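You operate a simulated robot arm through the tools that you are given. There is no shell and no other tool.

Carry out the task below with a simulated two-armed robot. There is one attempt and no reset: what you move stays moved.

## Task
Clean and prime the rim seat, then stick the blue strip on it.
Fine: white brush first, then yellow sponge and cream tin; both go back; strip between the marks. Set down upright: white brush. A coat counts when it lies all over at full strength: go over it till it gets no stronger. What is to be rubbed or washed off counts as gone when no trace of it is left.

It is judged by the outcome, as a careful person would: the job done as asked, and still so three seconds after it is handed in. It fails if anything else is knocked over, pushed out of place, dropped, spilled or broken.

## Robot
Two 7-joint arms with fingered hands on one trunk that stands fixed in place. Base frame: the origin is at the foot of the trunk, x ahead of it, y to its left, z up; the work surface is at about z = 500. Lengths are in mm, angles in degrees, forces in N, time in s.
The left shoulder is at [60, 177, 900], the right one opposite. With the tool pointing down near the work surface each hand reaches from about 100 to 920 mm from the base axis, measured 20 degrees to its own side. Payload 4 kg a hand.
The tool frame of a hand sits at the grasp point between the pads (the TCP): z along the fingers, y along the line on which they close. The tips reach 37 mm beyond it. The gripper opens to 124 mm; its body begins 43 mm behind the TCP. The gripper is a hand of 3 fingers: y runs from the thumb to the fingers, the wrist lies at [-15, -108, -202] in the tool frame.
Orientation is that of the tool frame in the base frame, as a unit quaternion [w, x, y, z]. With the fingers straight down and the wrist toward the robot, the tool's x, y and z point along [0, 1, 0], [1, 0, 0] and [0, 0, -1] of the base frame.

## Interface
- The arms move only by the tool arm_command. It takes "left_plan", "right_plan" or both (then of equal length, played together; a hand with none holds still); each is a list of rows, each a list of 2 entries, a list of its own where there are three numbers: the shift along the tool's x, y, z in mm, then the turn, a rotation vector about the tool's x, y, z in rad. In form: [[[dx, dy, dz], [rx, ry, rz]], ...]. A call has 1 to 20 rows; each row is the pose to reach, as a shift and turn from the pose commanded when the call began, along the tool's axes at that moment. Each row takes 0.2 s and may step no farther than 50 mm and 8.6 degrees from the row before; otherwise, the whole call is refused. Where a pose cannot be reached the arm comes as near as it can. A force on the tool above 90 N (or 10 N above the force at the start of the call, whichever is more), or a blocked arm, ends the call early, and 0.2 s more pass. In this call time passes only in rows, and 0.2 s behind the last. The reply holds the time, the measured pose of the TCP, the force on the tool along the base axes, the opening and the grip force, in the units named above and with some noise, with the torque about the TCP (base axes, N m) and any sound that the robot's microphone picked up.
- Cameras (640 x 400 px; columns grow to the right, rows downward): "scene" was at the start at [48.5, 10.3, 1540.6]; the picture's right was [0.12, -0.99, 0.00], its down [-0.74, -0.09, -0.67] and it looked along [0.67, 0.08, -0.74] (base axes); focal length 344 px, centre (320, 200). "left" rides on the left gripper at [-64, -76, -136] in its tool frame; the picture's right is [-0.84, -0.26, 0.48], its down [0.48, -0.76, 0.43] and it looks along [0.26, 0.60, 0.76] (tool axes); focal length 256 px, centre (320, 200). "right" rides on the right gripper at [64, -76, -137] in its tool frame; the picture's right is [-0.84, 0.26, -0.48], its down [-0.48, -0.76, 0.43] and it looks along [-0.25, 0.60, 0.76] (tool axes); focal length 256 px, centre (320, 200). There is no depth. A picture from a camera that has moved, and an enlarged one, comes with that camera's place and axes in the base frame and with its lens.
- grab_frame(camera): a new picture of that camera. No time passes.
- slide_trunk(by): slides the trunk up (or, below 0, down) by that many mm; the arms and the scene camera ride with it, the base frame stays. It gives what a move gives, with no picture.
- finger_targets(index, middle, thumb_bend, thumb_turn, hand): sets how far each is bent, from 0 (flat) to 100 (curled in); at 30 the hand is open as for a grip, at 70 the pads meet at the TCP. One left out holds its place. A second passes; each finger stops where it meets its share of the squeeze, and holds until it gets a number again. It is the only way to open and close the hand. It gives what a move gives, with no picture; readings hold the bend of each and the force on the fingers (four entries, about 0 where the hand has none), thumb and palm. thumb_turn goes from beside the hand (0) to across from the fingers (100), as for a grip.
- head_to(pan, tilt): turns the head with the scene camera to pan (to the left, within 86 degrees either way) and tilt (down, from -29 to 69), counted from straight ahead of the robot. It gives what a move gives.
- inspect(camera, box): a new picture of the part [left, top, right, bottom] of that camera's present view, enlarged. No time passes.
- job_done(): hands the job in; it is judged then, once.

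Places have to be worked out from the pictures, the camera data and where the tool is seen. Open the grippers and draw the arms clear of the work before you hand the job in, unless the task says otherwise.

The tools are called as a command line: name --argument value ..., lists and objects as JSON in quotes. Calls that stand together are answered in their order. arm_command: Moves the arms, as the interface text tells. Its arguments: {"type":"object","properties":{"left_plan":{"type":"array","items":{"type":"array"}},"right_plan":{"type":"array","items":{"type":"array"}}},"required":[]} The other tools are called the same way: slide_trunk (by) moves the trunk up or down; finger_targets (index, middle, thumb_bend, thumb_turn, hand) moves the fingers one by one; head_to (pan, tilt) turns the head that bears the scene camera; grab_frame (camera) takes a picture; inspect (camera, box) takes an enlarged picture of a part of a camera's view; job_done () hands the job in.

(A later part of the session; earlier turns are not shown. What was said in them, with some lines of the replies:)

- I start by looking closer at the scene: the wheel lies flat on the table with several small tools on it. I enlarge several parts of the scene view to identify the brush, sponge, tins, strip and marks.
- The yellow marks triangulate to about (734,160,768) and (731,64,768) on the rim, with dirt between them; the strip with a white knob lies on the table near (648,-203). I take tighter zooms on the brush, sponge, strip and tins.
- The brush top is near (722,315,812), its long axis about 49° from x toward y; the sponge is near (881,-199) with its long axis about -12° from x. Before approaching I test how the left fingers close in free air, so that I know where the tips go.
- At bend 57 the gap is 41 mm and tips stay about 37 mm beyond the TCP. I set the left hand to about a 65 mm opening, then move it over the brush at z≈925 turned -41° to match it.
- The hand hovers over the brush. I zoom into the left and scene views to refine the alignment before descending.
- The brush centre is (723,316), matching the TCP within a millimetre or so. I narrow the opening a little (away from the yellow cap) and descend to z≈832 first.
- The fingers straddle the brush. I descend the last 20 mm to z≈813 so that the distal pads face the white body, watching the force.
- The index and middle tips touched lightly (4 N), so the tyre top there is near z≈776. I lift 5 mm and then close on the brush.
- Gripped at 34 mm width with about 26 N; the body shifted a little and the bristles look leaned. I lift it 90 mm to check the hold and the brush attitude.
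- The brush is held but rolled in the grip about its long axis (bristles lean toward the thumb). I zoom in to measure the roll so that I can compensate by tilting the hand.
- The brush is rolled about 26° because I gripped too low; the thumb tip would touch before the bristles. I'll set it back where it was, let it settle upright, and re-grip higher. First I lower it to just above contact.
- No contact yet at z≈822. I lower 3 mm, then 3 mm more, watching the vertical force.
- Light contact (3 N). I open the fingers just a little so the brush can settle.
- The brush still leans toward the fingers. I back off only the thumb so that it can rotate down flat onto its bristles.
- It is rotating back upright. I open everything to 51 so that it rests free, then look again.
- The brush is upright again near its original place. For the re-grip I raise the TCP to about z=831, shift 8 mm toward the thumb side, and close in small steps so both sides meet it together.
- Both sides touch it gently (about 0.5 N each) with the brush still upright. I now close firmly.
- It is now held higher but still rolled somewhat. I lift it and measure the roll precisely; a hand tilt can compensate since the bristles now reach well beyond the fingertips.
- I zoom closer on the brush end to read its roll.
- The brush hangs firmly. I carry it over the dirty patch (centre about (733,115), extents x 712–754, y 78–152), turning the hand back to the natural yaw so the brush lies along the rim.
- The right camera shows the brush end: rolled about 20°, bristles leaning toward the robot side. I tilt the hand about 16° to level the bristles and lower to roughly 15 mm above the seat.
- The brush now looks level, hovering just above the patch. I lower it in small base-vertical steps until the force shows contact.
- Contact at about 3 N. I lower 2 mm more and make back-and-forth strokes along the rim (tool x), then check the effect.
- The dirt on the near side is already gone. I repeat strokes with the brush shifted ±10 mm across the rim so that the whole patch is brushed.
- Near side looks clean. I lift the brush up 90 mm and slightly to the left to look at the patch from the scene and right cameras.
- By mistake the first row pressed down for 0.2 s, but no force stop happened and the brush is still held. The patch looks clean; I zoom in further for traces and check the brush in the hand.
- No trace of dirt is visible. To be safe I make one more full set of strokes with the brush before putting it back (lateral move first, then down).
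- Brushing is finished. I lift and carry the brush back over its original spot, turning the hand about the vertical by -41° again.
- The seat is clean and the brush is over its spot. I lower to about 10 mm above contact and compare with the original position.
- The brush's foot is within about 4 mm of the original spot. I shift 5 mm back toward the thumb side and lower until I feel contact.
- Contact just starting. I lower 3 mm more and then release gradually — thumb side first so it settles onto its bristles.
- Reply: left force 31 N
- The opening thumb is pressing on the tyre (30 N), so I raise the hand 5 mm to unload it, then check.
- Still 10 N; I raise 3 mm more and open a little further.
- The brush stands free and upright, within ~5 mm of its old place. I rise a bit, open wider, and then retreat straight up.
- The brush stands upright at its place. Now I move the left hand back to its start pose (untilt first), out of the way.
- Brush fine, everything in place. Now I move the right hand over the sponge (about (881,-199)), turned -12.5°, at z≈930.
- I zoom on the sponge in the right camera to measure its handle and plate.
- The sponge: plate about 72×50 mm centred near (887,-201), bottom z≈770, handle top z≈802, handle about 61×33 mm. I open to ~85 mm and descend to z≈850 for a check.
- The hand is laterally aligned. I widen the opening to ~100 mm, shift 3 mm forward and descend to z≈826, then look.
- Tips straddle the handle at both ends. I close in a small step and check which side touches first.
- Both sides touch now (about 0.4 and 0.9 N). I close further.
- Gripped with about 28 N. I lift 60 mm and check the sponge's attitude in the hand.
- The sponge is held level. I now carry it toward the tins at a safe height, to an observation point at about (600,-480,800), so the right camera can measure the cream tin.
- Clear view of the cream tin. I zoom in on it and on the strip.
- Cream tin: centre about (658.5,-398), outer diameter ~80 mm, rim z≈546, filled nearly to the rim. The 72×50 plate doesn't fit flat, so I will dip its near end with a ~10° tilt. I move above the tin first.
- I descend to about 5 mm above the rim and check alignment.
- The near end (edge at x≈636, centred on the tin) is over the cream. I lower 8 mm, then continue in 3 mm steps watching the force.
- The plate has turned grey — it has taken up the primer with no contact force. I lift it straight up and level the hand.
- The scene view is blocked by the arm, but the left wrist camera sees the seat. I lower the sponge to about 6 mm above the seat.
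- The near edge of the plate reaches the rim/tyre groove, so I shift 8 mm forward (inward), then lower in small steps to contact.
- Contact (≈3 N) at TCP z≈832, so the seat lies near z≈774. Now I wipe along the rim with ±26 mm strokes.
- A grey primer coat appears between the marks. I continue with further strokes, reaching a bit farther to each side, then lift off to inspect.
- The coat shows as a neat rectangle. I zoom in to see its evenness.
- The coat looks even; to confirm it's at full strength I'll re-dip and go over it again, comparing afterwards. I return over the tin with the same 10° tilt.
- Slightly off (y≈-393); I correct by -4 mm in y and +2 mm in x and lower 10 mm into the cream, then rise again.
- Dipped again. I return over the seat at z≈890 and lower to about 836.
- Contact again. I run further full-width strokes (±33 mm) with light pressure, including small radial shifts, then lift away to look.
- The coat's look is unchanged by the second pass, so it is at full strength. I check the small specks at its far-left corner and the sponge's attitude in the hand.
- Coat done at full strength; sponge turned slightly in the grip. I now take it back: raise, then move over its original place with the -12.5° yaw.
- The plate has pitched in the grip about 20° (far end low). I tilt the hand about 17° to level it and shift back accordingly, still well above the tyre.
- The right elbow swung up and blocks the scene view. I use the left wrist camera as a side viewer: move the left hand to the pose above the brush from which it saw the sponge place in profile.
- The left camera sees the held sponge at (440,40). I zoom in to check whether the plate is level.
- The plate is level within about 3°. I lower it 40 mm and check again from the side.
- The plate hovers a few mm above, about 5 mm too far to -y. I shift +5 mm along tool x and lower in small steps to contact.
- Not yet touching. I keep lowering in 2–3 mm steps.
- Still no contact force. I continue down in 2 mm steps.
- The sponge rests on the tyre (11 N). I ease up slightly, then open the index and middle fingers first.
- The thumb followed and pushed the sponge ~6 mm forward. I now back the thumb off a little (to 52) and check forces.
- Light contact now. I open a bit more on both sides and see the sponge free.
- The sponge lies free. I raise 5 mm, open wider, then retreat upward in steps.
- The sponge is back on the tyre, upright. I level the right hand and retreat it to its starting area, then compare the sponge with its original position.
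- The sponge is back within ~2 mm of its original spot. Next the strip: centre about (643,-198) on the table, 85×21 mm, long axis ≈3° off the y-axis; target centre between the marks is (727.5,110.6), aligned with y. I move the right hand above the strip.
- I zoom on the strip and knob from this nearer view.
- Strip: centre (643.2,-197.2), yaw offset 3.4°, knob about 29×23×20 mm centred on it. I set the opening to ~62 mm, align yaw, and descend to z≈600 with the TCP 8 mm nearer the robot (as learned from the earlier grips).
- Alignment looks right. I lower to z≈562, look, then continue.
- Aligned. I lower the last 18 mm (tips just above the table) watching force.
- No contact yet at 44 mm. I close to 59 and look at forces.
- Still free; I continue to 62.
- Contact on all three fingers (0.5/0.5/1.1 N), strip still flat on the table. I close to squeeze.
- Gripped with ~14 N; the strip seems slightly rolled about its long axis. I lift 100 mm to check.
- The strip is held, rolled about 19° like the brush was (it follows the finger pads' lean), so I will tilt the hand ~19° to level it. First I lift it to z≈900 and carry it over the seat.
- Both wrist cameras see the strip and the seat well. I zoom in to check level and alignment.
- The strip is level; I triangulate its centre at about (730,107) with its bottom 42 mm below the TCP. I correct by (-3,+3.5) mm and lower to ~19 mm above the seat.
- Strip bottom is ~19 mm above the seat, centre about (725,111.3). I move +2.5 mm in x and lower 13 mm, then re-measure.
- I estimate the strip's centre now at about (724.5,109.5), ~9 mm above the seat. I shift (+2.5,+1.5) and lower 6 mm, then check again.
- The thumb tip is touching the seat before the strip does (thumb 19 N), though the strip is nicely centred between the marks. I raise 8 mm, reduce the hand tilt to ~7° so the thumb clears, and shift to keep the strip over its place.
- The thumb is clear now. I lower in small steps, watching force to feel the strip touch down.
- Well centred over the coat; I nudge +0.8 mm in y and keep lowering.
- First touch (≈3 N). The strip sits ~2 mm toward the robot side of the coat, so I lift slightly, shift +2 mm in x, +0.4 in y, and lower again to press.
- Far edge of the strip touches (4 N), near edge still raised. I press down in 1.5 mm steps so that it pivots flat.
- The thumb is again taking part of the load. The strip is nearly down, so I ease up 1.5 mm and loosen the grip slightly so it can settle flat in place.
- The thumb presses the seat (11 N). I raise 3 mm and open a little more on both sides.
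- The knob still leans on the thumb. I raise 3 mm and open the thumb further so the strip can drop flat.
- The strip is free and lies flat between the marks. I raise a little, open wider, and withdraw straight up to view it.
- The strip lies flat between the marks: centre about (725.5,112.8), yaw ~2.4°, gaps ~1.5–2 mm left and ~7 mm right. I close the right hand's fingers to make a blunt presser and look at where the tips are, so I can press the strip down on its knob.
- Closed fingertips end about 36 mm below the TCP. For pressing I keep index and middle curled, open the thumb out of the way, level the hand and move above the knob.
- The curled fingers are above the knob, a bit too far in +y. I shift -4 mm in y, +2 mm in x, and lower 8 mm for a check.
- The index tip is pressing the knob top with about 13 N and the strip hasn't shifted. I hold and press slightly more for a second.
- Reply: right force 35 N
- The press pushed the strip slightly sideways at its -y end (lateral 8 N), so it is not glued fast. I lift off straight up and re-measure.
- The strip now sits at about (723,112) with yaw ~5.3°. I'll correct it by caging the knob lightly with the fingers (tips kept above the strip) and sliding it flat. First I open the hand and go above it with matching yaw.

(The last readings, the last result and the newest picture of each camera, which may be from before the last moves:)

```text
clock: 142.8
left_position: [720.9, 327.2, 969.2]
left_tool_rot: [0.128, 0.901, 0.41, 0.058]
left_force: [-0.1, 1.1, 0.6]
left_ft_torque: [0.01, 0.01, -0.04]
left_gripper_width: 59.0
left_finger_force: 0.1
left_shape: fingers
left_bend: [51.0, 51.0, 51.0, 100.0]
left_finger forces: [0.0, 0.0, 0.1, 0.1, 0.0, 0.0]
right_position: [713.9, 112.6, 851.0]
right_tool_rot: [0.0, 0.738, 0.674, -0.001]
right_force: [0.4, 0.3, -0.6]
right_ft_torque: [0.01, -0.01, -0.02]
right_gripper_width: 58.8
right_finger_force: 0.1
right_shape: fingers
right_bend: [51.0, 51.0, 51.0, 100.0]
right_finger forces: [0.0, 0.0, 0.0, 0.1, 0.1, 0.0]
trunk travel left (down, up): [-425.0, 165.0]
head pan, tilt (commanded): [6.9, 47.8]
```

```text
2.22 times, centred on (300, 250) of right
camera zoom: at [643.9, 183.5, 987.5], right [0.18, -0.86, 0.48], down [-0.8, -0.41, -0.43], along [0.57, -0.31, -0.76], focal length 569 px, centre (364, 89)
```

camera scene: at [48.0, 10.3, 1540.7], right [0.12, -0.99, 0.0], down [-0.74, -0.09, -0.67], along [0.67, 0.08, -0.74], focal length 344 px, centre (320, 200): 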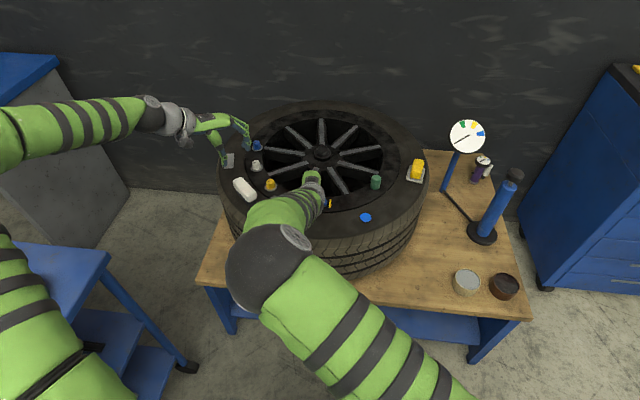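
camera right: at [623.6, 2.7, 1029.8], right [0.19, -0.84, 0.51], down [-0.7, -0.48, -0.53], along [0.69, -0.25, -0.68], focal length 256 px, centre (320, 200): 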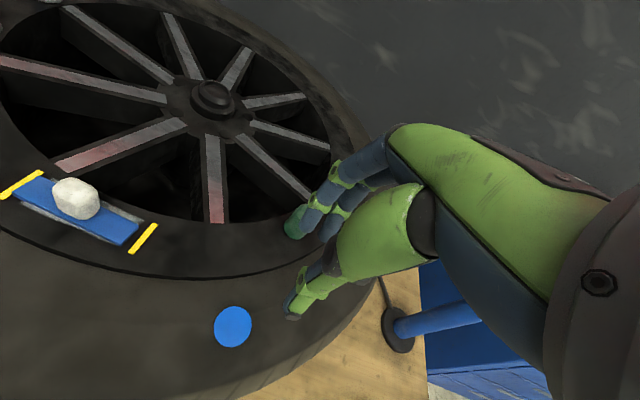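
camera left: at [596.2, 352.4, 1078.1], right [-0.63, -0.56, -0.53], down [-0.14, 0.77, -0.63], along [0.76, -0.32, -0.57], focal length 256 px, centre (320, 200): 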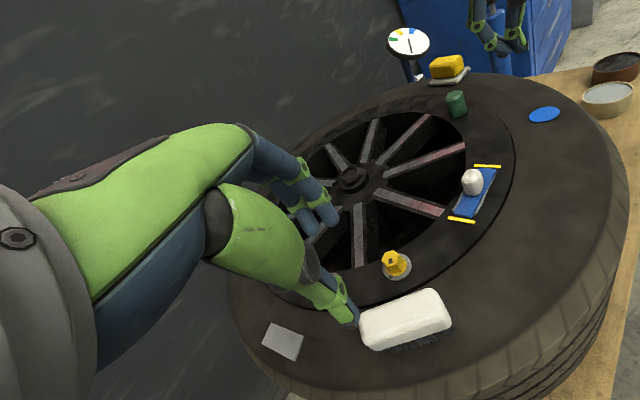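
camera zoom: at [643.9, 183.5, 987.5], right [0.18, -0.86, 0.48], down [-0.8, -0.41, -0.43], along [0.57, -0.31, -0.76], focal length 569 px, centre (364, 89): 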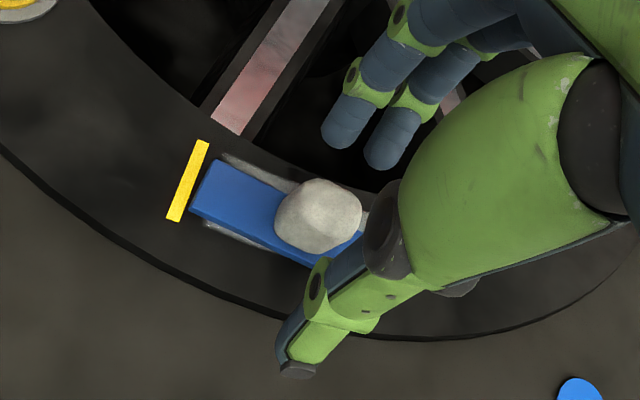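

Aligned within a millimetre or two. I lower to z≈826 (tips ~6 mm above the strip) and close gently in small steps.

arm_command --right_plan '[[[0, 0, 12], [0, 0, 0]], [[0, 0, 25], [0, 0, 0]]]'

finger_targets --hand "right" --index 59 --middle 59 --thumb_bend 59

inspect --camera "left" --box '[440, 130, 520, 230]'

inspect --camera "right" --box '[220, 180, 400, 320]'

```text
clock: 143.4
left_position: [721.6, 326.9, 968.4]
left_tool_rot: [0.126, 0.901, 0.412, 0.057]
left_force: [0.4, -0.6, -1.2]
left_ft_torque: [0.02, 0.01, 0.01]
left_gripper_width: 58.9
left_finger_force: 0.1
left_shape: fingers
left_bend: [51.0, 51.0, 51.0, 100.0]
left_finger forces: [0.0, 0.0, 0.1, 0.0, 0.1, 0.0]
right_position: [713.4, 114.9, 827.2]
right_tool_rot: [0.0, 0.739, 0.673, 0.0]
right_force: [-0.7, -0.6, -0.4]
right_ft_torque: [0.02, -0.03, 0.02]
right_gripper_width: 59.1
right_finger_force: 0.0
right_shape: fingers
right_bend: [51.0, 51.0, 51.0, 100.0]
right_finger forces: [0.1, 0.0, 0.0, 0.1, 0.0, 0.1]
trunk travel left (down, up): [-425.0, 165.0]
head pan, tilt (commanded): [6.9, 47.8]
```

```text
clock: 144.4
left_position: [720.5, 326.2, 969.4]
left_tool_rot: [0.126, 0.901, 0.41, 0.057]
left_force: [0.3, 0.4, -0.9]
left_ft_torque: [0.0, -0.06, -0.03]
left_gripper_width: 58.7
left_finger_force: 0.1
left_shape: fingers
left_bend: [51.0, 51.0, 51.0, 100.0]
left_finger forces: [0.1, 0.1, 0.1, 0.0, 0.0, 0.1]
right_position: [713.1, 113.9, 828.0]
right_tool_rot: [0.0, 0.739, 0.673, 0.0]
right_force: [1.7, 0.2, 1.5]
right_ft_torque: [-0.01, -0.01, -0.01]
right_gripper_width: 35.7
right_finger_force: 0.6
right_shape: fingers
right_bend: [58.0, 58.0, 59.0, 100.0]
right_finger forces: [0.9, 0.8, 0.0, 0.0, 0.1, 0.1]
trunk travel left (down, up): [-425.0, 165.0]
head pan, tilt (commanded): [6.9, 47.8]
```

```text
4.00 times, centred on (480, 180) of left
camera zoom: at [596.2, 352.5, 1078.1], right [-0.63, -0.56, -0.53], down [-0.14, 0.76, -0.63], along [0.76, -0.32, -0.57], focal length 1024 px, centre (-320, 280)
```

zoom: 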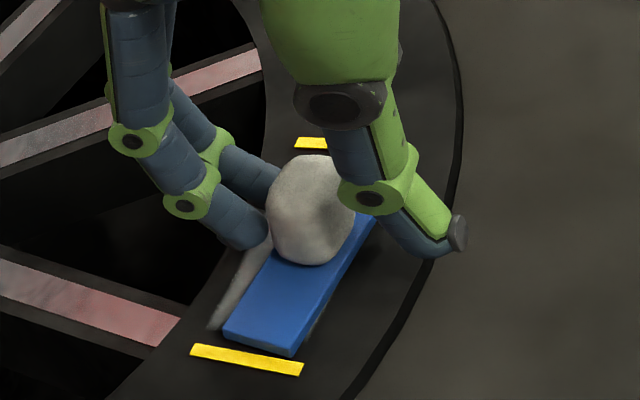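

```text
2.86 times, centred on (310, 250) of right
camera zoom: at [643.0, 184.7, 963.8], right [0.18, -0.86, 0.48], down [-0.8, -0.41, -0.43], along [0.57, -0.31, -0.76], focal length 731 px, centre (349, 57)
```

zoom: 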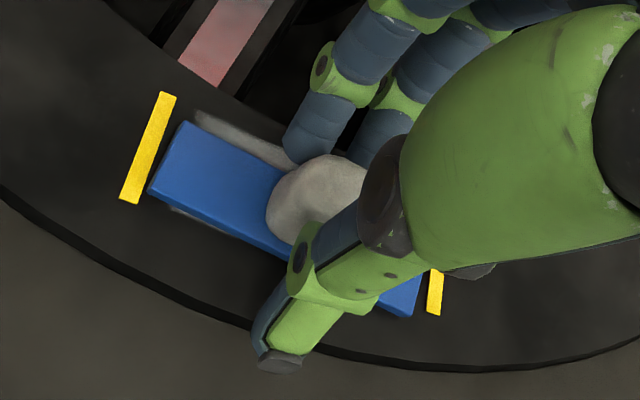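

The fingers touch the knob (≈1 N each) and the strip slides easily. I bring the thumb in to cage the knob.

finger_targets --hand "right" --thumb_bend 64

inspect --camera "left" --box '[440, 130, 520, 230]'

inspect --camera "right" --box '[220, 180, 400, 320]'

```text
clock: 145.4
left_position: [720.7, 328.1, 968.7]
left_tool_rot: [0.126, 0.901, 0.411, 0.058]
left_force: [0.5, 0.9, -0.6]
left_ft_torque: [0.01, 0.05, -0.01]
left_gripper_width: 58.9
left_finger_force: 0.1
left_shape: fingers
left_bend: [51.0, 51.0, 51.0, 100.0]
left_finger forces: [0.0, 0.1, 0.1, 0.1, 0.0, 0.0]
right_position: [713.4, 113.1, 826.6]
right_tool_rot: [0.0, 0.739, 0.674, 0.0]
right_force: [1.7, -0.4, 1.5]
right_ft_torque: [-0.03, -0.04, 0.0]
right_gripper_width: 27.9
right_finger_force: 1.6
right_shape: fingers
right_bend: [58.0, 58.0, 64.0, 100.0]
right_finger forces: [1.1, 0.9, 0.0, 0.1, 0.1, 0.0]
trunk travel left (down, up): [-425.0, 165.0]
head pan, tilt (commanded): [6.9, 47.8]
```

```text
4.00 times, centred on (480, 180) of left
camera zoom: at [596.2, 352.5, 1078.1], right [-0.63, -0.56, -0.53], down [-0.14, 0.76, -0.63], along [0.76, -0.32, -0.57], focal length 1024 px, centre (-320, 280)
```

zoom: 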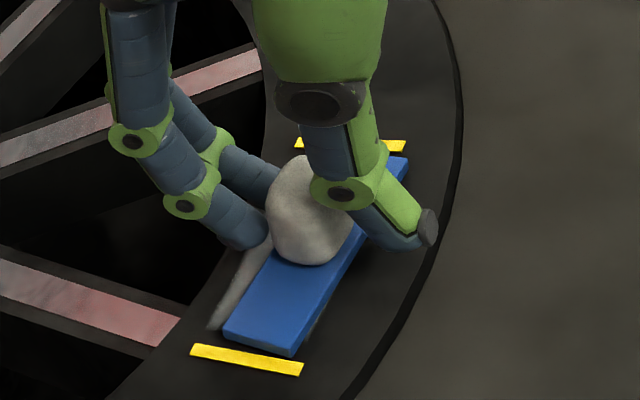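

```text
2.86 times, centred on (310, 250) of right
camera zoom: at [642.9, 184.7, 963.8], right [0.18, -0.86, 0.48], down [-0.8, -0.41, -0.43], along [0.57, -0.31, -0.76], focal length 731 px, centre (349, 57)
```

zoom: 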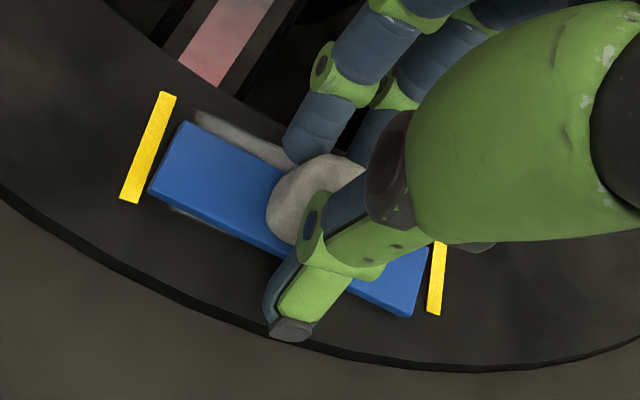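

Thumb not touching yet; I bring it to 67.

finger_targets --hand "right" --thumb_bend 67

inspect --camera "left" --box '[440, 130, 520, 230]'

```text
clock: 146.4
left_position: [720.4, 327.8, 969.0]
left_tool_rot: [0.126, 0.901, 0.411, 0.058]
left_force: [0.3, 0.6, -0.8]
left_ft_torque: [0.0, 0.02, 0.0]
left_gripper_width: 59.1
left_finger_force: 0.1
left_shape: fingers
left_bend: [51.0, 51.0, 51.0, 100.0]
left_finger forces: [0.0, 0.0, 0.0, 0.0, 0.1, 0.0]
right_position: [713.2, 113.6, 826.8]
right_tool_rot: [0.0, 0.739, 0.674, 0.0]
right_force: [2.5, 0.5, -0.5]
right_ft_torque: [0.03, -0.03, -0.01]
right_gripper_width: 25.3
right_finger_force: 2.0
right_shape: fingers
right_bend: [58.0, 58.0, 67.0, 100.0]
right_finger forces: [1.4, 1.2, 0.1, 0.0, 1.2, 0.0]
trunk travel left (down, up): [-425.0, 165.0]
head pan, tilt (commanded): [6.9, 47.8]
```

```text
4.00 times, centred on (480, 180) of left
camera zoom: at [596.3, 352.5, 1078.0], right [-0.63, -0.56, -0.53], down [-0.14, 0.76, -0.63], along [0.76, -0.32, -0.57], focal length 1024 px, centre (-320, 280)
```

zoom: 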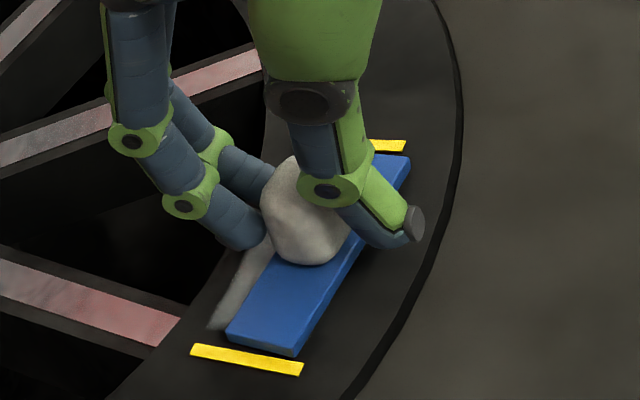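

The knob is caged lightly (≈1–1.5 N each). Strip pose now about (721.6,111.7) with ~5° yaw; I slide and turn the hand by (+5.8,-1.9) mm and +5.3° to bring it to the target.

arm_command --right_plan '[[[-0.2, 1, 0], [0, 0, -0.0154]], [[-0.5, 2, 0], [0, 0, -0.0308]], [[-0.7, 3, 0], [0, 0, -0.0462]], [[-0.9, 4, 0], [0, 0, -0.0617]], [[-1.1, 5, 0], [0, 0, -0.0771]], [[-1.36, 5.95, 0], [0, 0, -0.0925]]]'

inspect --camera "left" --box '[440, 130, 520, 230]'

inspect --camera "right" --box '[220, 180, 400, 320]'

```text
clock: 147.8
left_position: [719.7, 326.2, 968.4]
left_tool_rot: [0.127, 0.901, 0.41, 0.058]
left_force: [0.1, 0.6, -0.4]
left_ft_torque: [0.01, -0.02, -0.05]
left_gripper_width: 58.6
left_finger_force: 0.0
left_shape: fingers
left_bend: [51.0, 51.0, 51.0, 100.0]
left_finger forces: [0.0, 0.0, 0.1, 0.1, 0.0, 0.0]
right_position: [720.3, 111.6, 827.7]
right_tool_rot: [0.0, 0.706, 0.708, 0.0]
right_force: [0.2, 0.0, -1.1]
right_ft_torque: [0.03, -0.01, -0.03]
right_gripper_width: 25.2
right_finger_force: 1.1
right_shape: fingers
right_bend: [58.0, 58.0, 67.0, 100.0]
right_finger forces: [0.7, 0.6, 0.0, 0.0, 1.5, 0.1]
trunk travel left (down, up): [-425.0, 165.0]
head pan, tilt (commanded): [6.9, 47.8]
```

```text
4.00 times, centred on (480, 180) of left
camera zoom: at [596.2, 352.4, 1078.1], right [-0.63, -0.56, -0.53], down [-0.14, 0.77, -0.63], along [0.76, -0.32, -0.57], focal length 1024 px, centre (-320, 280)
```

zoom: 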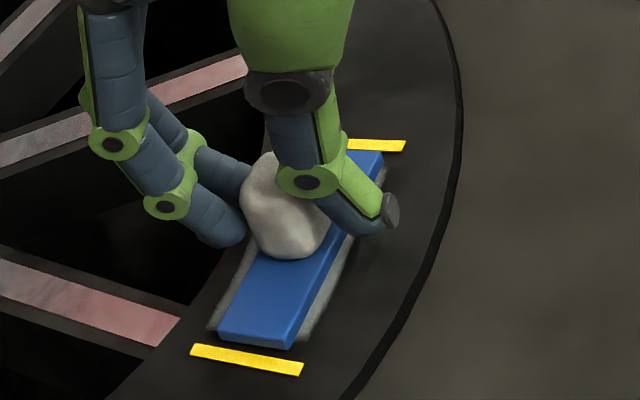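

```text
2.86 times, centred on (310, 250) of right
camera zoom: at [643.8, 176.0, 964.4], right [0.26, -0.84, 0.48], down [-0.76, -0.48, -0.43], along [0.6, -0.25, -0.76], focal length 731 px, centre (349, 57)
```

zoom: 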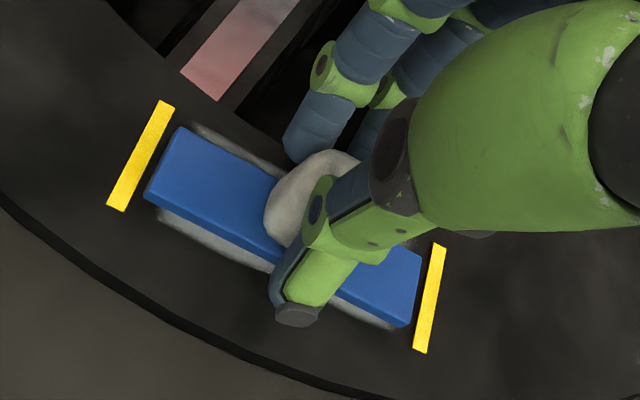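

The strip is now centred on the coat and aligned with the marks. I release gently: fingers and thumb back off together by a small step.

finger_targets --hand "right" --index 56 --middle 56 --thumb_bend 64

inspect --camera "left" --box '[440, 130, 520, 230]'

inspect --camera "right" --box '[220, 180, 400, 320]'

```text
clock: 148.8
left_position: [721.6, 327.5, 969.8]
left_tool_rot: [0.127, 0.901, 0.412, 0.057]
left_force: [-0.2, -0.9, 0.1]
left_ft_torque: [0.0, 0.01, -0.02]
left_gripper_width: 59.0
left_finger_force: 0.0
left_shape: fingers
left_bend: [51.0, 51.0, 51.0, 100.0]
left_finger forces: [0.1, 0.0, 0.0, 0.0, 0.0, 0.0]
right_position: [720.4, 112.0, 827.1]
right_tool_rot: [0.001, 0.707, 0.707, 0.0]
right_force: [-0.5, 0.0, 0.9]
right_ft_torque: [-0.01, 0.01, -0.03]
right_gripper_width: 31.2
right_finger_force: 0.0
right_shape: fingers
right_bend: [56.0, 56.0, 64.0, 100.0]
right_finger forces: [0.1, 0.1, 0.0, 0.0, 0.1, 0.0]
trunk travel left (down, up): [-425.0, 165.0]
head pan, tilt (commanded): [6.9, 47.8]
```

```text
4.00 times, centred on (480, 180) of left
camera zoom: at [596.2, 352.5, 1078.1], right [-0.63, -0.56, -0.53], down [-0.14, 0.76, -0.63], along [0.76, -0.32, -0.57], focal length 1024 px, centre (-320, 280)
```

zoom: 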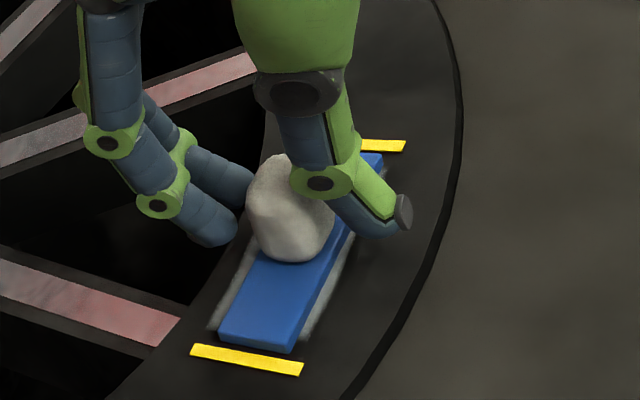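

```text
2.86 times, centred on (310, 250) of right
camera zoom: at [643.8, 176.0, 964.5], right [0.26, -0.84, 0.48], down [-0.76, -0.48, -0.43], along [0.6, -0.25, -0.76], focal length 731 px, centre (349, 57)
```

zoom: 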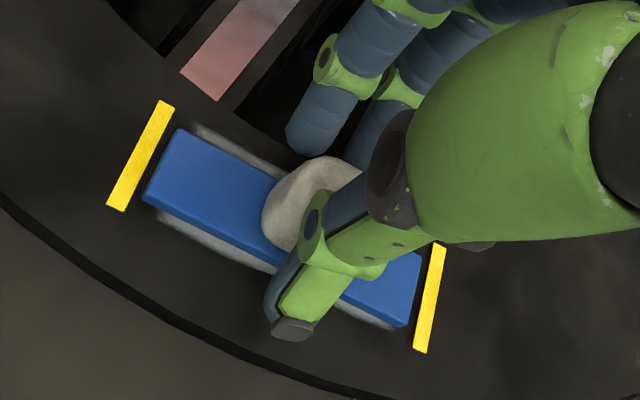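

Released flat; the strip appears at about (728,112) with ~0° yaw. I open wider and withdraw straight up to verify from the scene camera.

finger_targets --hand "right" --index 51 --middle 51 --thumb_bend 55

arm_command --right_plan '[[[0, 0, -12], [0, 0, 0]], [[0, 0, -35], [0, 0, 0]], [[0, 0, -70], [0, 0, 0]], [[-45, 0, -75], [0, 0, 0]], [[-90, 0, -75], [0, 0, 0]], [[-135, 0, -75], [0, 0, 0]], [[-175, 0, -75], [0, 0, 0]]]'

inspect --camera "scene" --box '[290, 185, 340, 217]'

inspect --camera "left" --box '[440, 130, 520, 230]'

```text
clock: 149.8
left_position: [720.9, 327.9, 969.7]
left_tool_rot: [0.126, 0.901, 0.411, 0.058]
left_force: [0.0, 0.5, -0.3]
left_ft_torque: [0.0, 0.0, -0.05]
left_gripper_width: 58.9
left_finger_force: 0.1
left_shape: fingers
left_bend: [51.0, 51.0, 51.0, 100.0]
left_finger forces: [0.0, 0.0, 0.0, 0.0, 0.0, 0.0]
right_position: [720.1, 112.7, 828.0]
right_tool_rot: [0.0, 0.708, 0.707, 0.0]
right_force: [1.2, -0.8, 0.6]
right_ft_torque: [0.0, 0.02, 0.04]
right_gripper_width: 52.4
right_finger_force: 0.1
right_shape: fingers
right_bend: [51.0, 51.0, 55.0, 100.0]
right_finger forces: [0.0, 0.0, 0.1, 0.1, 0.0, 0.1]
trunk travel left (down, up): [-425.0, 165.0]
head pan, tilt (commanded): [6.9, 47.8]
```

```text
clock: 151.4
left_position: [720.2, 327.9, 970.2]
left_tool_rot: [0.127, 0.901, 0.411, 0.058]
left_force: [0.9, 0.2, 0.5]
left_ft_torque: [0.0, 0.0, -0.04]
left_gripper_width: 59.1
left_finger_force: 0.0
left_shape: fingers
left_bend: [51.0, 51.0, 51.0, 100.0]
left_finger forces: [0.0, 0.1, 0.0, 0.1, 0.1, 0.0]
right_position: [719.5, -59.0, 900.7]
right_tool_rot: [-0.001, 0.707, 0.708, 0.001]
right_force: [-0.4, 0.5, -0.6]
right_ft_torque: [0.03, -0.03, 0.02]
right_gripper_width: 52.8
right_finger_force: 0.0
right_shape: fingers
right_bend: [51.0, 51.0, 55.0, 100.0]
right_finger forces: [0.1, 0.1, 0.1, 0.1, 0.0, 0.0]
trunk travel left (down, up): [-425.0, 165.0]
head pan, tilt (commanded): [6.9, 47.8]
```

```text
12.50 times, centred on (315, 201) of scene
camera zoom: at [48.6, 9.8, 1540.6], right [0.12, -0.99, 0.0], down [-0.74, -0.09, -0.67], along [0.67, 0.08, -0.74], focal length 4302 px, centre (382, 188)
```

zoom: 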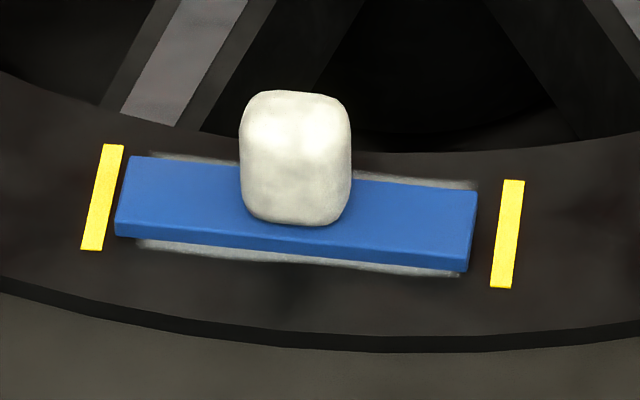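

```text
4.00 times, centred on (480, 180) of left
camera zoom: at [596.1, 352.0, 1078.3], right [-0.63, -0.56, -0.53], down [-0.14, 0.77, -0.63], along [0.76, -0.32, -0.57], focal length 1024 px, centre (-320, 280)
```

zoom: 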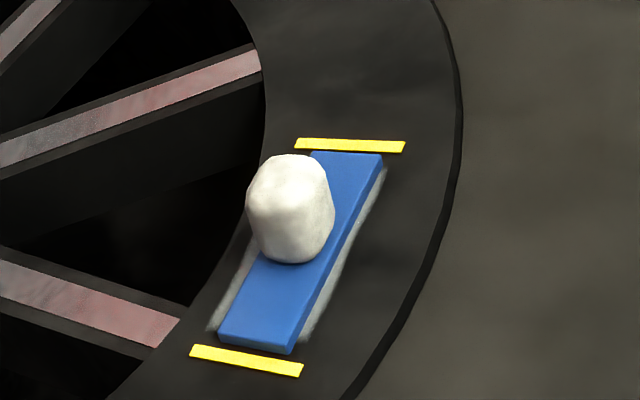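

The strip now lies at about (726,112.3), yaw ~0.4°, well between the marks (gaps ~2.4 and ~5.5 mm). I'll press it gently, this time with the index tip centred on the knob to avoid side force. I curl the fingers, swing the thumb away and move over.

finger_targets --hand "right" --index 70 --middle 70 --thumb_bend 40

arm_command --right_plan '[[[42, -2, 0], [0, 0, 0]], [[84, -3, 0], [0, 0, 0]], [[126, -4, 5], [0, 0, 0]], [[163, -5, 20], [0, 0, 0]], [[163, -5, 42], [0, 0, 0]]]'

inspect --camera "left" --box '[440, 130, 520, 230]'

inspect --camera "right" --box '[220, 180, 380, 320]'

```text
clock: 152.4
left_position: [721.1, 327.0, 969.1]
left_tool_rot: [0.126, 0.901, 0.41, 0.058]
left_force: [0.7, 0.3, -0.2]
left_ft_torque: [-0.02, 0.01, -0.01]
left_gripper_width: 58.8
left_finger_force: 0.0
left_shape: fingers
left_bend: [51.0, 51.0, 51.0, 100.0]
left_finger forces: [0.0, 0.1, 0.0, 0.0, 0.0, 0.0]
right_position: [720.1, -58.4, 901.0]
right_tool_rot: [0.0, 0.707, 0.707, 0.0]
right_force: [0.0, 0.4, -0.6]
right_ft_torque: [0.0, -0.02, 0.0]
right_gripper_width: 47.2
right_finger_force: 0.0
right_shape: fingers
right_bend: [70.0, 70.0, 40.0, 99.0]
right_finger forces: [0.0, 0.1, 0.0, 0.0, 0.1, 0.0]
trunk travel left (down, up): [-425.0, 165.0]
head pan, tilt (commanded): [6.9, 47.8]
```

```text
clock: 153.6
left_position: [720.7, 327.2, 969.3]
left_tool_rot: [0.127, 0.901, 0.411, 0.058]
left_force: [-0.1, 0.0, -0.3]
left_ft_torque: [-0.01, -0.02, -0.01]
left_gripper_width: 58.9
left_finger_force: 0.2
left_shape: fingers
left_bend: [51.0, 51.0, 51.0, 100.0]
left_finger forces: [0.0, 0.0, 0.1, 0.1, 0.0, 0.0]
right_position: [716.2, 101.1, 862.0]
right_tool_rot: [0.0, 0.707, 0.707, 0.0]
right_force: [0.1, 0.3, 0.1]
right_ft_torque: [0.01, -0.03, -0.02]
right_gripper_width: 46.9
right_finger_force: 0.1
right_shape: fingers
right_bend: [70.0, 70.0, 40.0, 99.0]
right_finger forces: [0.0, 0.0, 0.0, 0.0, 0.0, 0.1]
trunk travel left (down, up): [-425.0, 165.0]
head pan, tilt (commanded): [6.9, 47.8]
```

```text
4.00 times, centred on (480, 180) of left
camera zoom: at [596.3, 352.3, 1078.1], right [-0.63, -0.56, -0.53], down [-0.14, 0.76, -0.63], along [0.76, -0.32, -0.57], focal length 1024 px, centre (-320, 280)
```

zoom: 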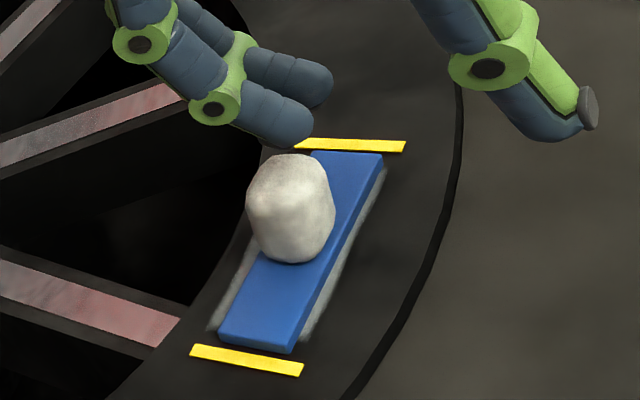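

```text
2.86 times, centred on (300, 250) of right
camera zoom: at [639.2, 165.7, 998.0], right [0.26, -0.84, 0.48], down [-0.76, -0.48, -0.43], along [0.6, -0.25, -0.76], focal length 731 px, centre (377, 57)
```

zoom: 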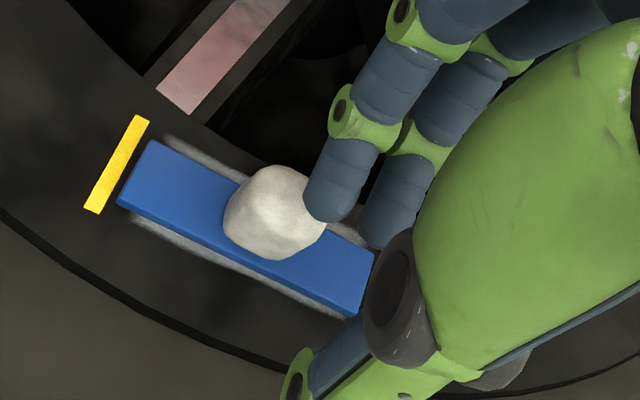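

The index tip is right above the knob's centre. I lower in small steps until about 10 N.

arm_command --right_plan '[[[0, 0, 6], [0, 0, 0]], [[0, 0, 11], [0, 0, 0]]]'

arm_command --right_plan '[[[0, 0, 2], [0, 0, 0]]]'

inspect --camera "left" --box '[440, 130, 520, 230]'

```text
clock: 154.2
left_position: [721.1, 326.8, 969.2]
left_tool_rot: [0.126, 0.901, 0.411, 0.058]
left_force: [0.4, 0.9, -0.2]
left_ft_torque: [0.03, 0.01, -0.02]
left_gripper_width: 59.0
left_finger_force: 0.0
left_shape: fingers
left_bend: [51.0, 51.0, 51.0, 100.0]
left_finger forces: [0.0, 0.0, 0.0, 0.0, 0.0, 0.0]
right_position: [715.1, 101.1, 849.4]
right_tool_rot: [0.0, 0.708, 0.706, 0.0]
right_force: [-0.6, 0.1, 0.2]
right_ft_torque: [0.0, 0.01, 0.0]
right_gripper_width: 46.8
right_finger_force: 0.2
right_shape: fingers
right_bend: [70.0, 70.0, 40.0, 99.0]
right_finger forces: [0.3, 0.0, 0.0, 0.0, 0.1, 0.0]
trunk travel left (down, up): [-425.0, 165.0]
head pan, tilt (commanded): [6.9, 47.8]
```

```text
clock: 154.6
left_position: [720.6, 326.3, 969.2]
left_tool_rot: [0.127, 0.901, 0.411, 0.058]
left_force: [-0.2, -0.4, -0.4]
left_ft_torque: [0.03, 0.02, 0.02]
left_gripper_width: 58.9
left_finger_force: 0.0
left_shape: fingers
left_bend: [51.0, 51.0, 51.0, 100.0]
left_finger forces: [0.0, 0.0, 0.1, 0.0, 0.0, 0.0]
right_position: [715.4, 99.9, 849.0]
right_tool_rot: [0.001, 0.706, 0.708, 0.001]
right_force: [1.1, 0.5, 6.0]
right_ft_torque: [0.01, -0.06, -0.01]
right_gripper_width: 45.7
right_finger_force: 2.4
right_shape: fingers
right_bend: [70.0, 70.0, 40.0, 99.0]
right_finger forces: [5.3, 0.1, 0.0, 0.0, 0.0, 0.0]
trunk travel left (down, up): [-425.0, 165.0]
head pan, tilt (commanded): [6.9, 47.8]
```

```text
4.00 times, centred on (480, 180) of left
camera zoom: at [595.9, 352.5, 1078.4], right [-0.63, -0.56, -0.53], down [-0.14, 0.77, -0.63], along [0.76, -0.32, -0.57], focal length 1024 px, centre (-320, 280)
```

zoom: 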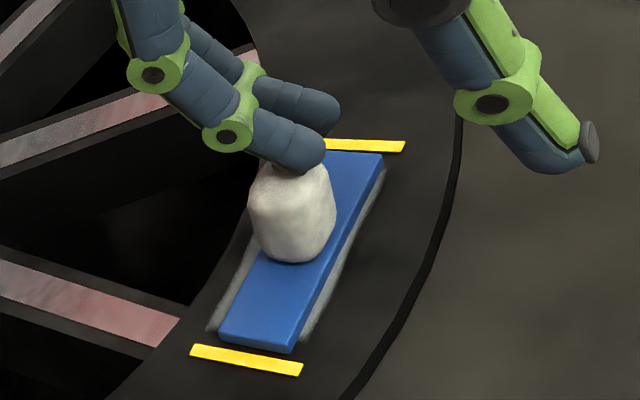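

6 N, nearly vertical. I press 1.5 mm further and hold for about a second.

arm_command --right_plan '[[[0, 0, 1], [0, 0, 0]], [[0, 0, 1.6], [0, 0, 0]], [[0, 0, 1.6], [0, 0, 0]], [[0, 0, 1.6], [0, 0, 0]], [[0, 0, 1.6], [0, 0, 0]], [[0, 0, 1.6], [0, 0, 0]]]'

inspect --camera "left" --box '[440, 130, 520, 230]'

```text
clock: 156.0
left_position: [719.8, 327.3, 969.2]
left_tool_rot: [0.128, 0.901, 0.41, 0.058]
left_force: [-0.2, 0.1, -0.3]
left_ft_torque: [0.03, 0.01, -0.02]
left_gripper_width: 58.7
left_finger_force: 0.0
left_shape: fingers
left_bend: [51.0, 51.0, 51.0, 100.0]
left_finger forces: [0.0, 0.1, 0.1, 0.1, 0.0, 0.0]
right_position: [713.6, 101.1, 847.1]
right_tool_rot: [0.0, 0.706, 0.708, 0.0]
right_force: [-0.4, 3.6, 12.4]
right_ft_torque: [0.15, -0.01, 0.04]
right_gripper_width: 42.1
right_finger_force: 6.2
right_shape: fingers
right_bend: [71.0, 70.0, 40.0, 99.0]
right_finger forces: [11.8, 0.0, 0.0, 0.0, 0.0, 0.0]
trunk travel left (down, up): [-425.0, 165.0]
head pan, tilt (commanded): [6.9, 47.8]
```

```text
4.00 times, centred on (480, 180) of left
camera zoom: at [595.5, 352.6, 1078.5], right [-0.63, -0.56, -0.53], down [-0.14, 0.76, -0.63], along [0.76, -0.32, -0.57], focal length 1024 px, centre (-320, 280)
```

zoom: 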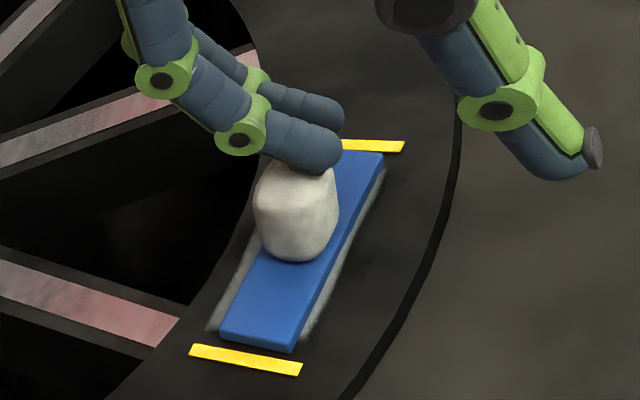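

Pressed at ~12 N for a second without visible shift. I lift off vertically and check the pose from the scene camera.

arm_command --right_plan '[[[0, 0, -5], [0, 0, 0]], [[0, 0, -25], [0, 0, 0]], [[0, 0, -60], [0, 0, 0]], [[-45, 0, -65], [0, 0, 0]], [[-90, 0, -65], [0, 0, 0]], [[-135, 0, -65], [0, 0, 0]], [[-170, 0, -65], [0, 0, 0]]]'

inspect --camera "scene" --box '[290, 185, 340, 217]'

inspect --camera "left" --box '[440, 130, 520, 230]'

grab_frame --camera "scene"

```text
clock: 157.6
left_position: [720.8, 326.9, 968.6]
left_tool_rot: [0.127, 0.901, 0.41, 0.058]
left_force: [-0.1, 0.3, -0.6]
left_ft_torque: [0.02, -0.01, -0.01]
left_gripper_width: 58.9
left_finger_force: 0.0
left_shape: fingers
left_bend: [51.0, 51.0, 51.0, 100.0]
left_finger forces: [0.0, 0.0, 0.0, 0.1, 0.0, 0.0]
right_position: [713.7, -69.0, 915.7]
right_tool_rot: [-0.001, 0.707, 0.707, 0.001]
right_force: [0.0, 0.4, 0.0]
right_ft_torque: [0.0, 0.02, -0.02]
right_gripper_width: 46.6
right_finger_force: 0.0
right_shape: fingers
right_bend: [70.0, 70.0, 40.0, 99.0]
right_finger forces: [0.1, 0.0, 0.0, 0.0, 0.0, 0.0]
trunk travel left (down, up): [-425.0, 165.0]
head pan, tilt (commanded): [6.9, 47.8]
```

```text
12.50 times, centred on (315, 201) of scene
camera zoom: at [48.6, 9.9, 1540.6], right [0.12, -0.99, 0.0], down [-0.74, -0.09, -0.67], along [0.67, 0.08, -0.74], focal length 4302 px, centre (382, 188)
```

zoom: 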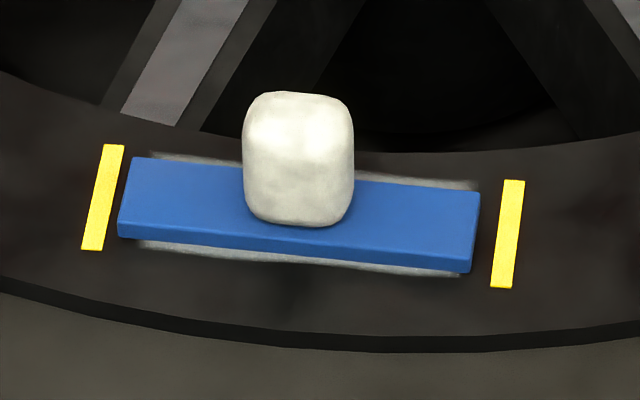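

```text
4.00 times, centred on (480, 180) of left
camera zoom: at [596.1, 352.2, 1078.2], right [-0.63, -0.56, -0.53], down [-0.14, 0.77, -0.63], along [0.76, -0.32, -0.57], focal length 1024 px, centre (-320, 280)
```

zoom: 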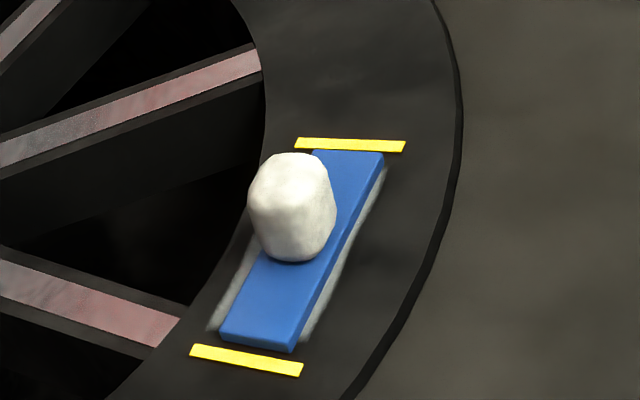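

```text
taken
camera scene: at [48.6, 9.9, 1540.6], right [0.12, -0.99, 0.0], down [-0.74, -0.09, -0.67], along [0.67, 0.08, -0.74], focal length 344 px, centre (320, 200)
```

scene: 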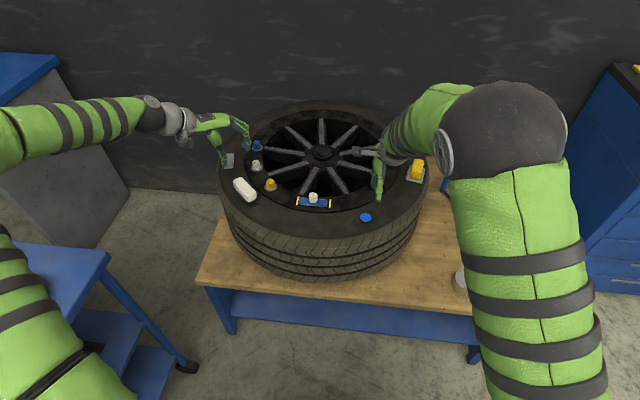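

The strip is now within ~1 mm of centre, square to the marks and flat. I withdraw the right hand to its start pose and open it.

arm_command --right_plan '[[[0, 0, -40], [0, 0, 0]], [[-15, -3, -80], [0, 0, 0]], [[-50, -8, -115], [0, 0, 0]], [[-85, -12, -145], [0, 0, 0]], [[-107, -13, -161], [0, 0, 0]]]'

finger_targets --hand "right" --index 30 --middle 30 --thumb_bend 30 --thumb_turn 98

arm_command --left_plan '[[[0, 6, -20], [0.14, 0, 0]], [[0, 11, -38], [0.28, 0, 0]]]'

arm_command --left_plan '[[[-15, -12, -3], [0, 0, -0.1193]], [[-30, -25, -6], [0, 0, -0.2386]], [[-45, -38, -10], [0, 0, -0.3579]], [[-60, -50, -14], [0, 0, -0.4772]], [[-75, -62, -17], [0, 0, -0.5965]], [[-92, -80, -17], [0, 0, -0.7156]]]'

finger_targets --hand "left" --index 30 --middle 30 --thumb_bend 30 --thumb_turn 98

grab_frame --camera "scene"

inspect --camera "scene" --box '[210, 100, 330, 220]'

inspect --camera "scene" --box '[380, 100, 540, 310]'

inspect --camera "scene" --box '[290, 185, 340, 217]'

```text
clock: 158.8
left_position: [721.2, 326.6, 968.9]
left_tool_rot: [0.127, 0.901, 0.412, 0.057]
left_force: [-0.8, 0.0, 0.2]
left_ft_torque: [-0.04, 0.01, -0.02]
left_gripper_width: 59.1
left_finger_force: 0.1
left_shape: fingers
left_bend: [51.0, 51.0, 51.0, 100.0]
left_finger forces: [0.1, 0.0, 0.0, 0.0, 0.1, 0.1]
right_position: [700.5, -176.1, 1075.0]
right_tool_rot: [0.0, 0.707, 0.707, 0.0]
right_force: [-0.3, -0.3, -0.1]
right_ft_torque: [0.0, 0.02, 0.0]
right_gripper_width: 46.5
right_finger_force: 0.1
right_shape: fingers
right_bend: [70.0, 70.0, 40.0, 99.0]
right_finger forces: [0.0, 0.1, 0.0, 0.0, 0.1, 0.0]
trunk travel left (down, up): [-425.0, 165.0]
head pan, tilt (commanded): [6.9, 47.8]
```

```text
clock: 159.8
left_position: [720.1, 326.6, 968.5]
left_tool_rot: [0.127, 0.901, 0.411, 0.057]
left_force: [-0.8, -0.3, -0.5]
left_ft_torque: [-0.03, 0.03, 0.0]
left_gripper_width: 59.1
left_finger_force: 0.0
left_shape: fingers
left_bend: [51.0, 51.0, 51.0, 100.0]
left_finger forces: [0.0, 0.1, 0.0, 0.0, 0.0, 0.0]
right_position: [700.9, -176.5, 1074.5]
right_tool_rot: [0.0, 0.707, 0.707, 0.001]
right_force: [-0.7, -0.3, 0.1]
right_ft_torque: [0.0, -0.02, 0.02]
right_gripper_width: 123.4
right_finger_force: 0.0
right_shape: fingers
right_bend: [30.0, 30.0, 30.0, 96.0]
right_finger forces: [0.0, 0.0, 0.0, 0.1, 0.0, 0.0]
trunk travel left (down, up): [-425.0, 165.0]
head pan, tilt (commanded): [6.9, 47.8]
```

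```text
clock: 160.4
left_position: [719.6, 325.2, 1009.3]
left_tool_rot: [-0.001, 0.91, 0.416, 0.0]
left_force: [-0.5, -0.6, -0.1]
left_ft_torque: [0.01, 0.0, -0.01]
left_gripper_width: 59.0
left_finger_force: 0.0
left_shape: fingers
left_bend: [51.0, 51.0, 51.0, 100.0]
left_finger forces: [0.0, 0.0, 0.1, 0.1, 0.0, 0.0]
right_position: [699.9, -176.5, 1074.8]
right_tool_rot: [-0.001, 0.706, 0.708, 0.0]
right_force: [0.0, -0.4, -0.4]
right_ft_torque: [0.0, 0.0, 0.0]
right_gripper_width: 123.3
right_finger_force: 0.1
right_shape: fingers
right_bend: [30.0, 30.0, 30.0, 96.0]
right_finger forces: [0.1, 0.0, 0.0, 0.0, 0.1, 0.1]
trunk travel left (down, up): [-425.0, 165.0]
head pan, tilt (commanded): [6.9, 47.8]
```

```text
clock: 161.8
left_position: [598.6, 308.9, 1024.7]
left_tool_rot: [0.0, 0.707, 0.707, 0.001]
left_force: [0.3, 1.1, -0.2]
left_ft_torque: [0.0, -0.05, -0.01]
left_gripper_width: 58.8
left_finger_force: 0.0
left_shape: fingers
left_bend: [51.0, 51.0, 51.0, 100.0]
left_finger forces: [0.0, 0.0, 0.0, 0.0, 0.1, 0.0]
right_position: [700.1, -175.9, 1076.2]
right_tool_rot: [0.0, 0.707, 0.707, 0.0]
right_force: [-0.2, 1.5, -0.8]
right_ft_torque: [-0.04, 0.0, 0.01]
right_gripper_width: 123.6
right_finger_force: 0.0
right_shape: fingers
right_bend: [30.0, 30.0, 30.0, 96.0]
right_finger forces: [0.0, 0.0, 0.1, 0.1, 0.1, 0.0]
trunk travel left (down, up): [-425.0, 165.0]
head pan, tilt (commanded): [6.9, 47.8]
```

```text
clock: 162.8
left_position: [597.7, 309.9, 1024.8]
left_tool_rot: [0.001, 0.706, 0.708, 0.0]
left_force: [0.3, 0.7, 0.5]
left_ft_torque: [0.0, -0.02, 0.01]
left_gripper_width: 123.5
left_finger_force: 0.1
left_shape: fingers
left_bend: [30.0, 30.0, 30.0, 96.0]
left_finger forces: [0.1, 0.0, 0.0, 0.1, 0.1, 0.0]
right_position: [700.2, -176.6, 1074.9]
right_tool_rot: [0.0, 0.707, 0.707, 0.0]
right_force: [0.2, 0.0, 0.4]
right_ft_torque: [-0.02, 0.0, 0.0]
right_gripper_width: 123.2
right_finger_force: 0.0
right_shape: fingers
right_bend: [30.0, 30.0, 30.0, 96.0]
right_finger forces: [0.0, 0.0, 0.0, 0.0, 0.1, 0.0]
trunk travel left (down, up): [-425.0, 165.0]
head pan, tilt (commanded): [6.9, 47.8]
```

```text
taken
camera scene: at [48.5, 10.3, 1540.6], right [0.12, -0.99, 0.0], down [-0.74, -0.09, -0.67], along [0.67, 0.08, -0.74], focal length 344 px, centre (320, 200)
```

scene: 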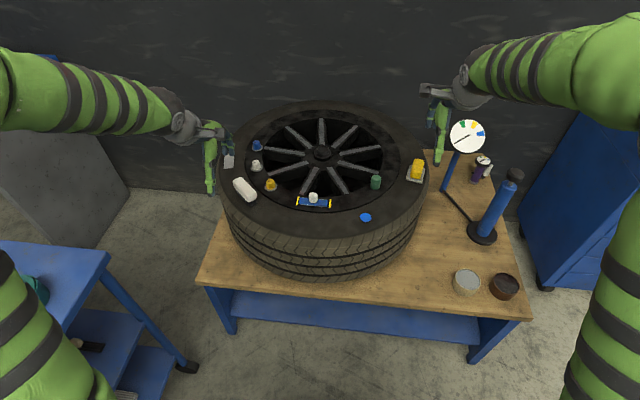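

```text
3.33 times, centred on (270, 160) of scene
camera zoom: at [48.5, 10.3, 1540.6], right [0.12, -0.99, 0.0], down [-0.74, -0.09, -0.67], along [0.67, 0.08, -0.74], focal length 1147 px, centre (487, 333)
```

zoom: 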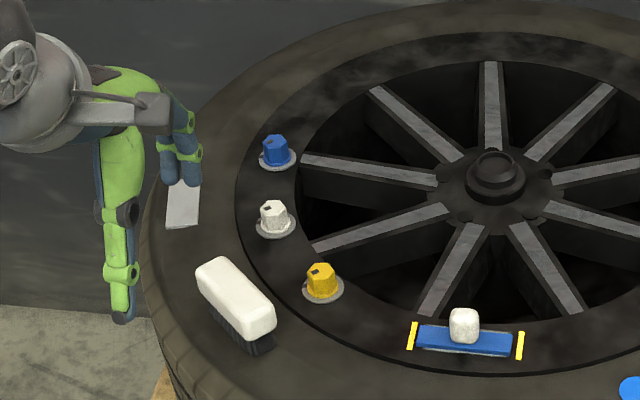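

```text
1.90 times, centred on (460, 205) of scene
camera zoom: at [48.5, 10.3, 1540.6], right [0.12, -0.99, 0.0], down [-0.74, -0.09, -0.67], along [0.67, 0.08, -0.74], focal length 656 px, centre (53, 190)
```

zoom: 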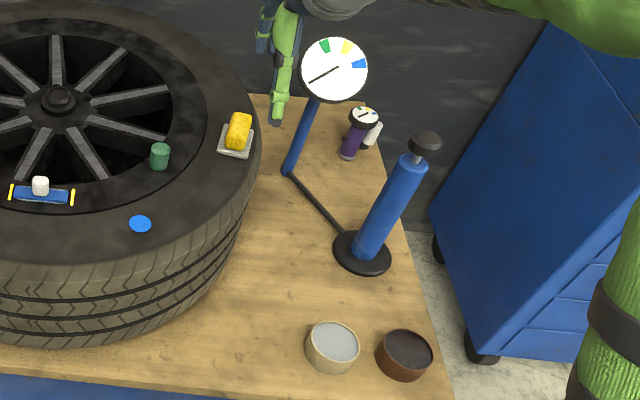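

```text
12.50 times, centred on (315, 201) of scene
camera zoom: at [48.5, 10.3, 1540.6], right [0.12, -0.99, 0.0], down [-0.74, -0.09, -0.67], along [0.67, 0.08, -0.74], focal length 4302 px, centre (382, 188)
```

zoom: 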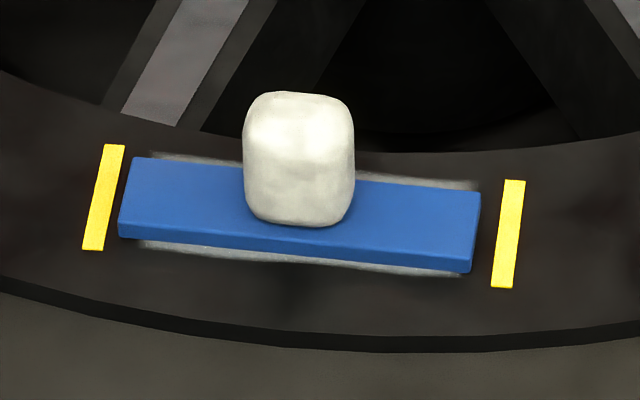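

Everything checks out: seat cleaned and coated, strip flat and centred between the marks, brush upright and sponge back in place, tins and other objects untouched, both hands open and clear. I hand the job in.

job_done

```text
The job is handed in.
```

I've handed the job in. The rim seat is brushed clean and primed, and the blue strip lies on it between the yellow marks. The strip is held only by its own weight, as far as I can tell.

- **Cleaning:** I brushed the seat with the white brush twice. No trace of dirt showed in the close-up views afterwards.
- **Priming:** I dipped the yellow sponge in the cream tin twice and wiped the seat each time. The second coat made no visible difference, so I took it as full strength.
- **Strip:** It sits flat and square to the marks, within about 1 mm of centre along the rim. An early press pushed it about 5° out of line, so I slid it back and pressed it again at about 12 N. In between it had slid under less than 2 N. I didn't test it again after the last press.
- **Put back:** The white brush stands upright about 5 mm from where it was, and the sponge is within about 2 mm of its old spot. The sponge's plate still has primer on it. The cream tin was never moved.
- **Rest of the bench:** Nothing else looks moved or knocked over. Both hands are open and back near where they started.
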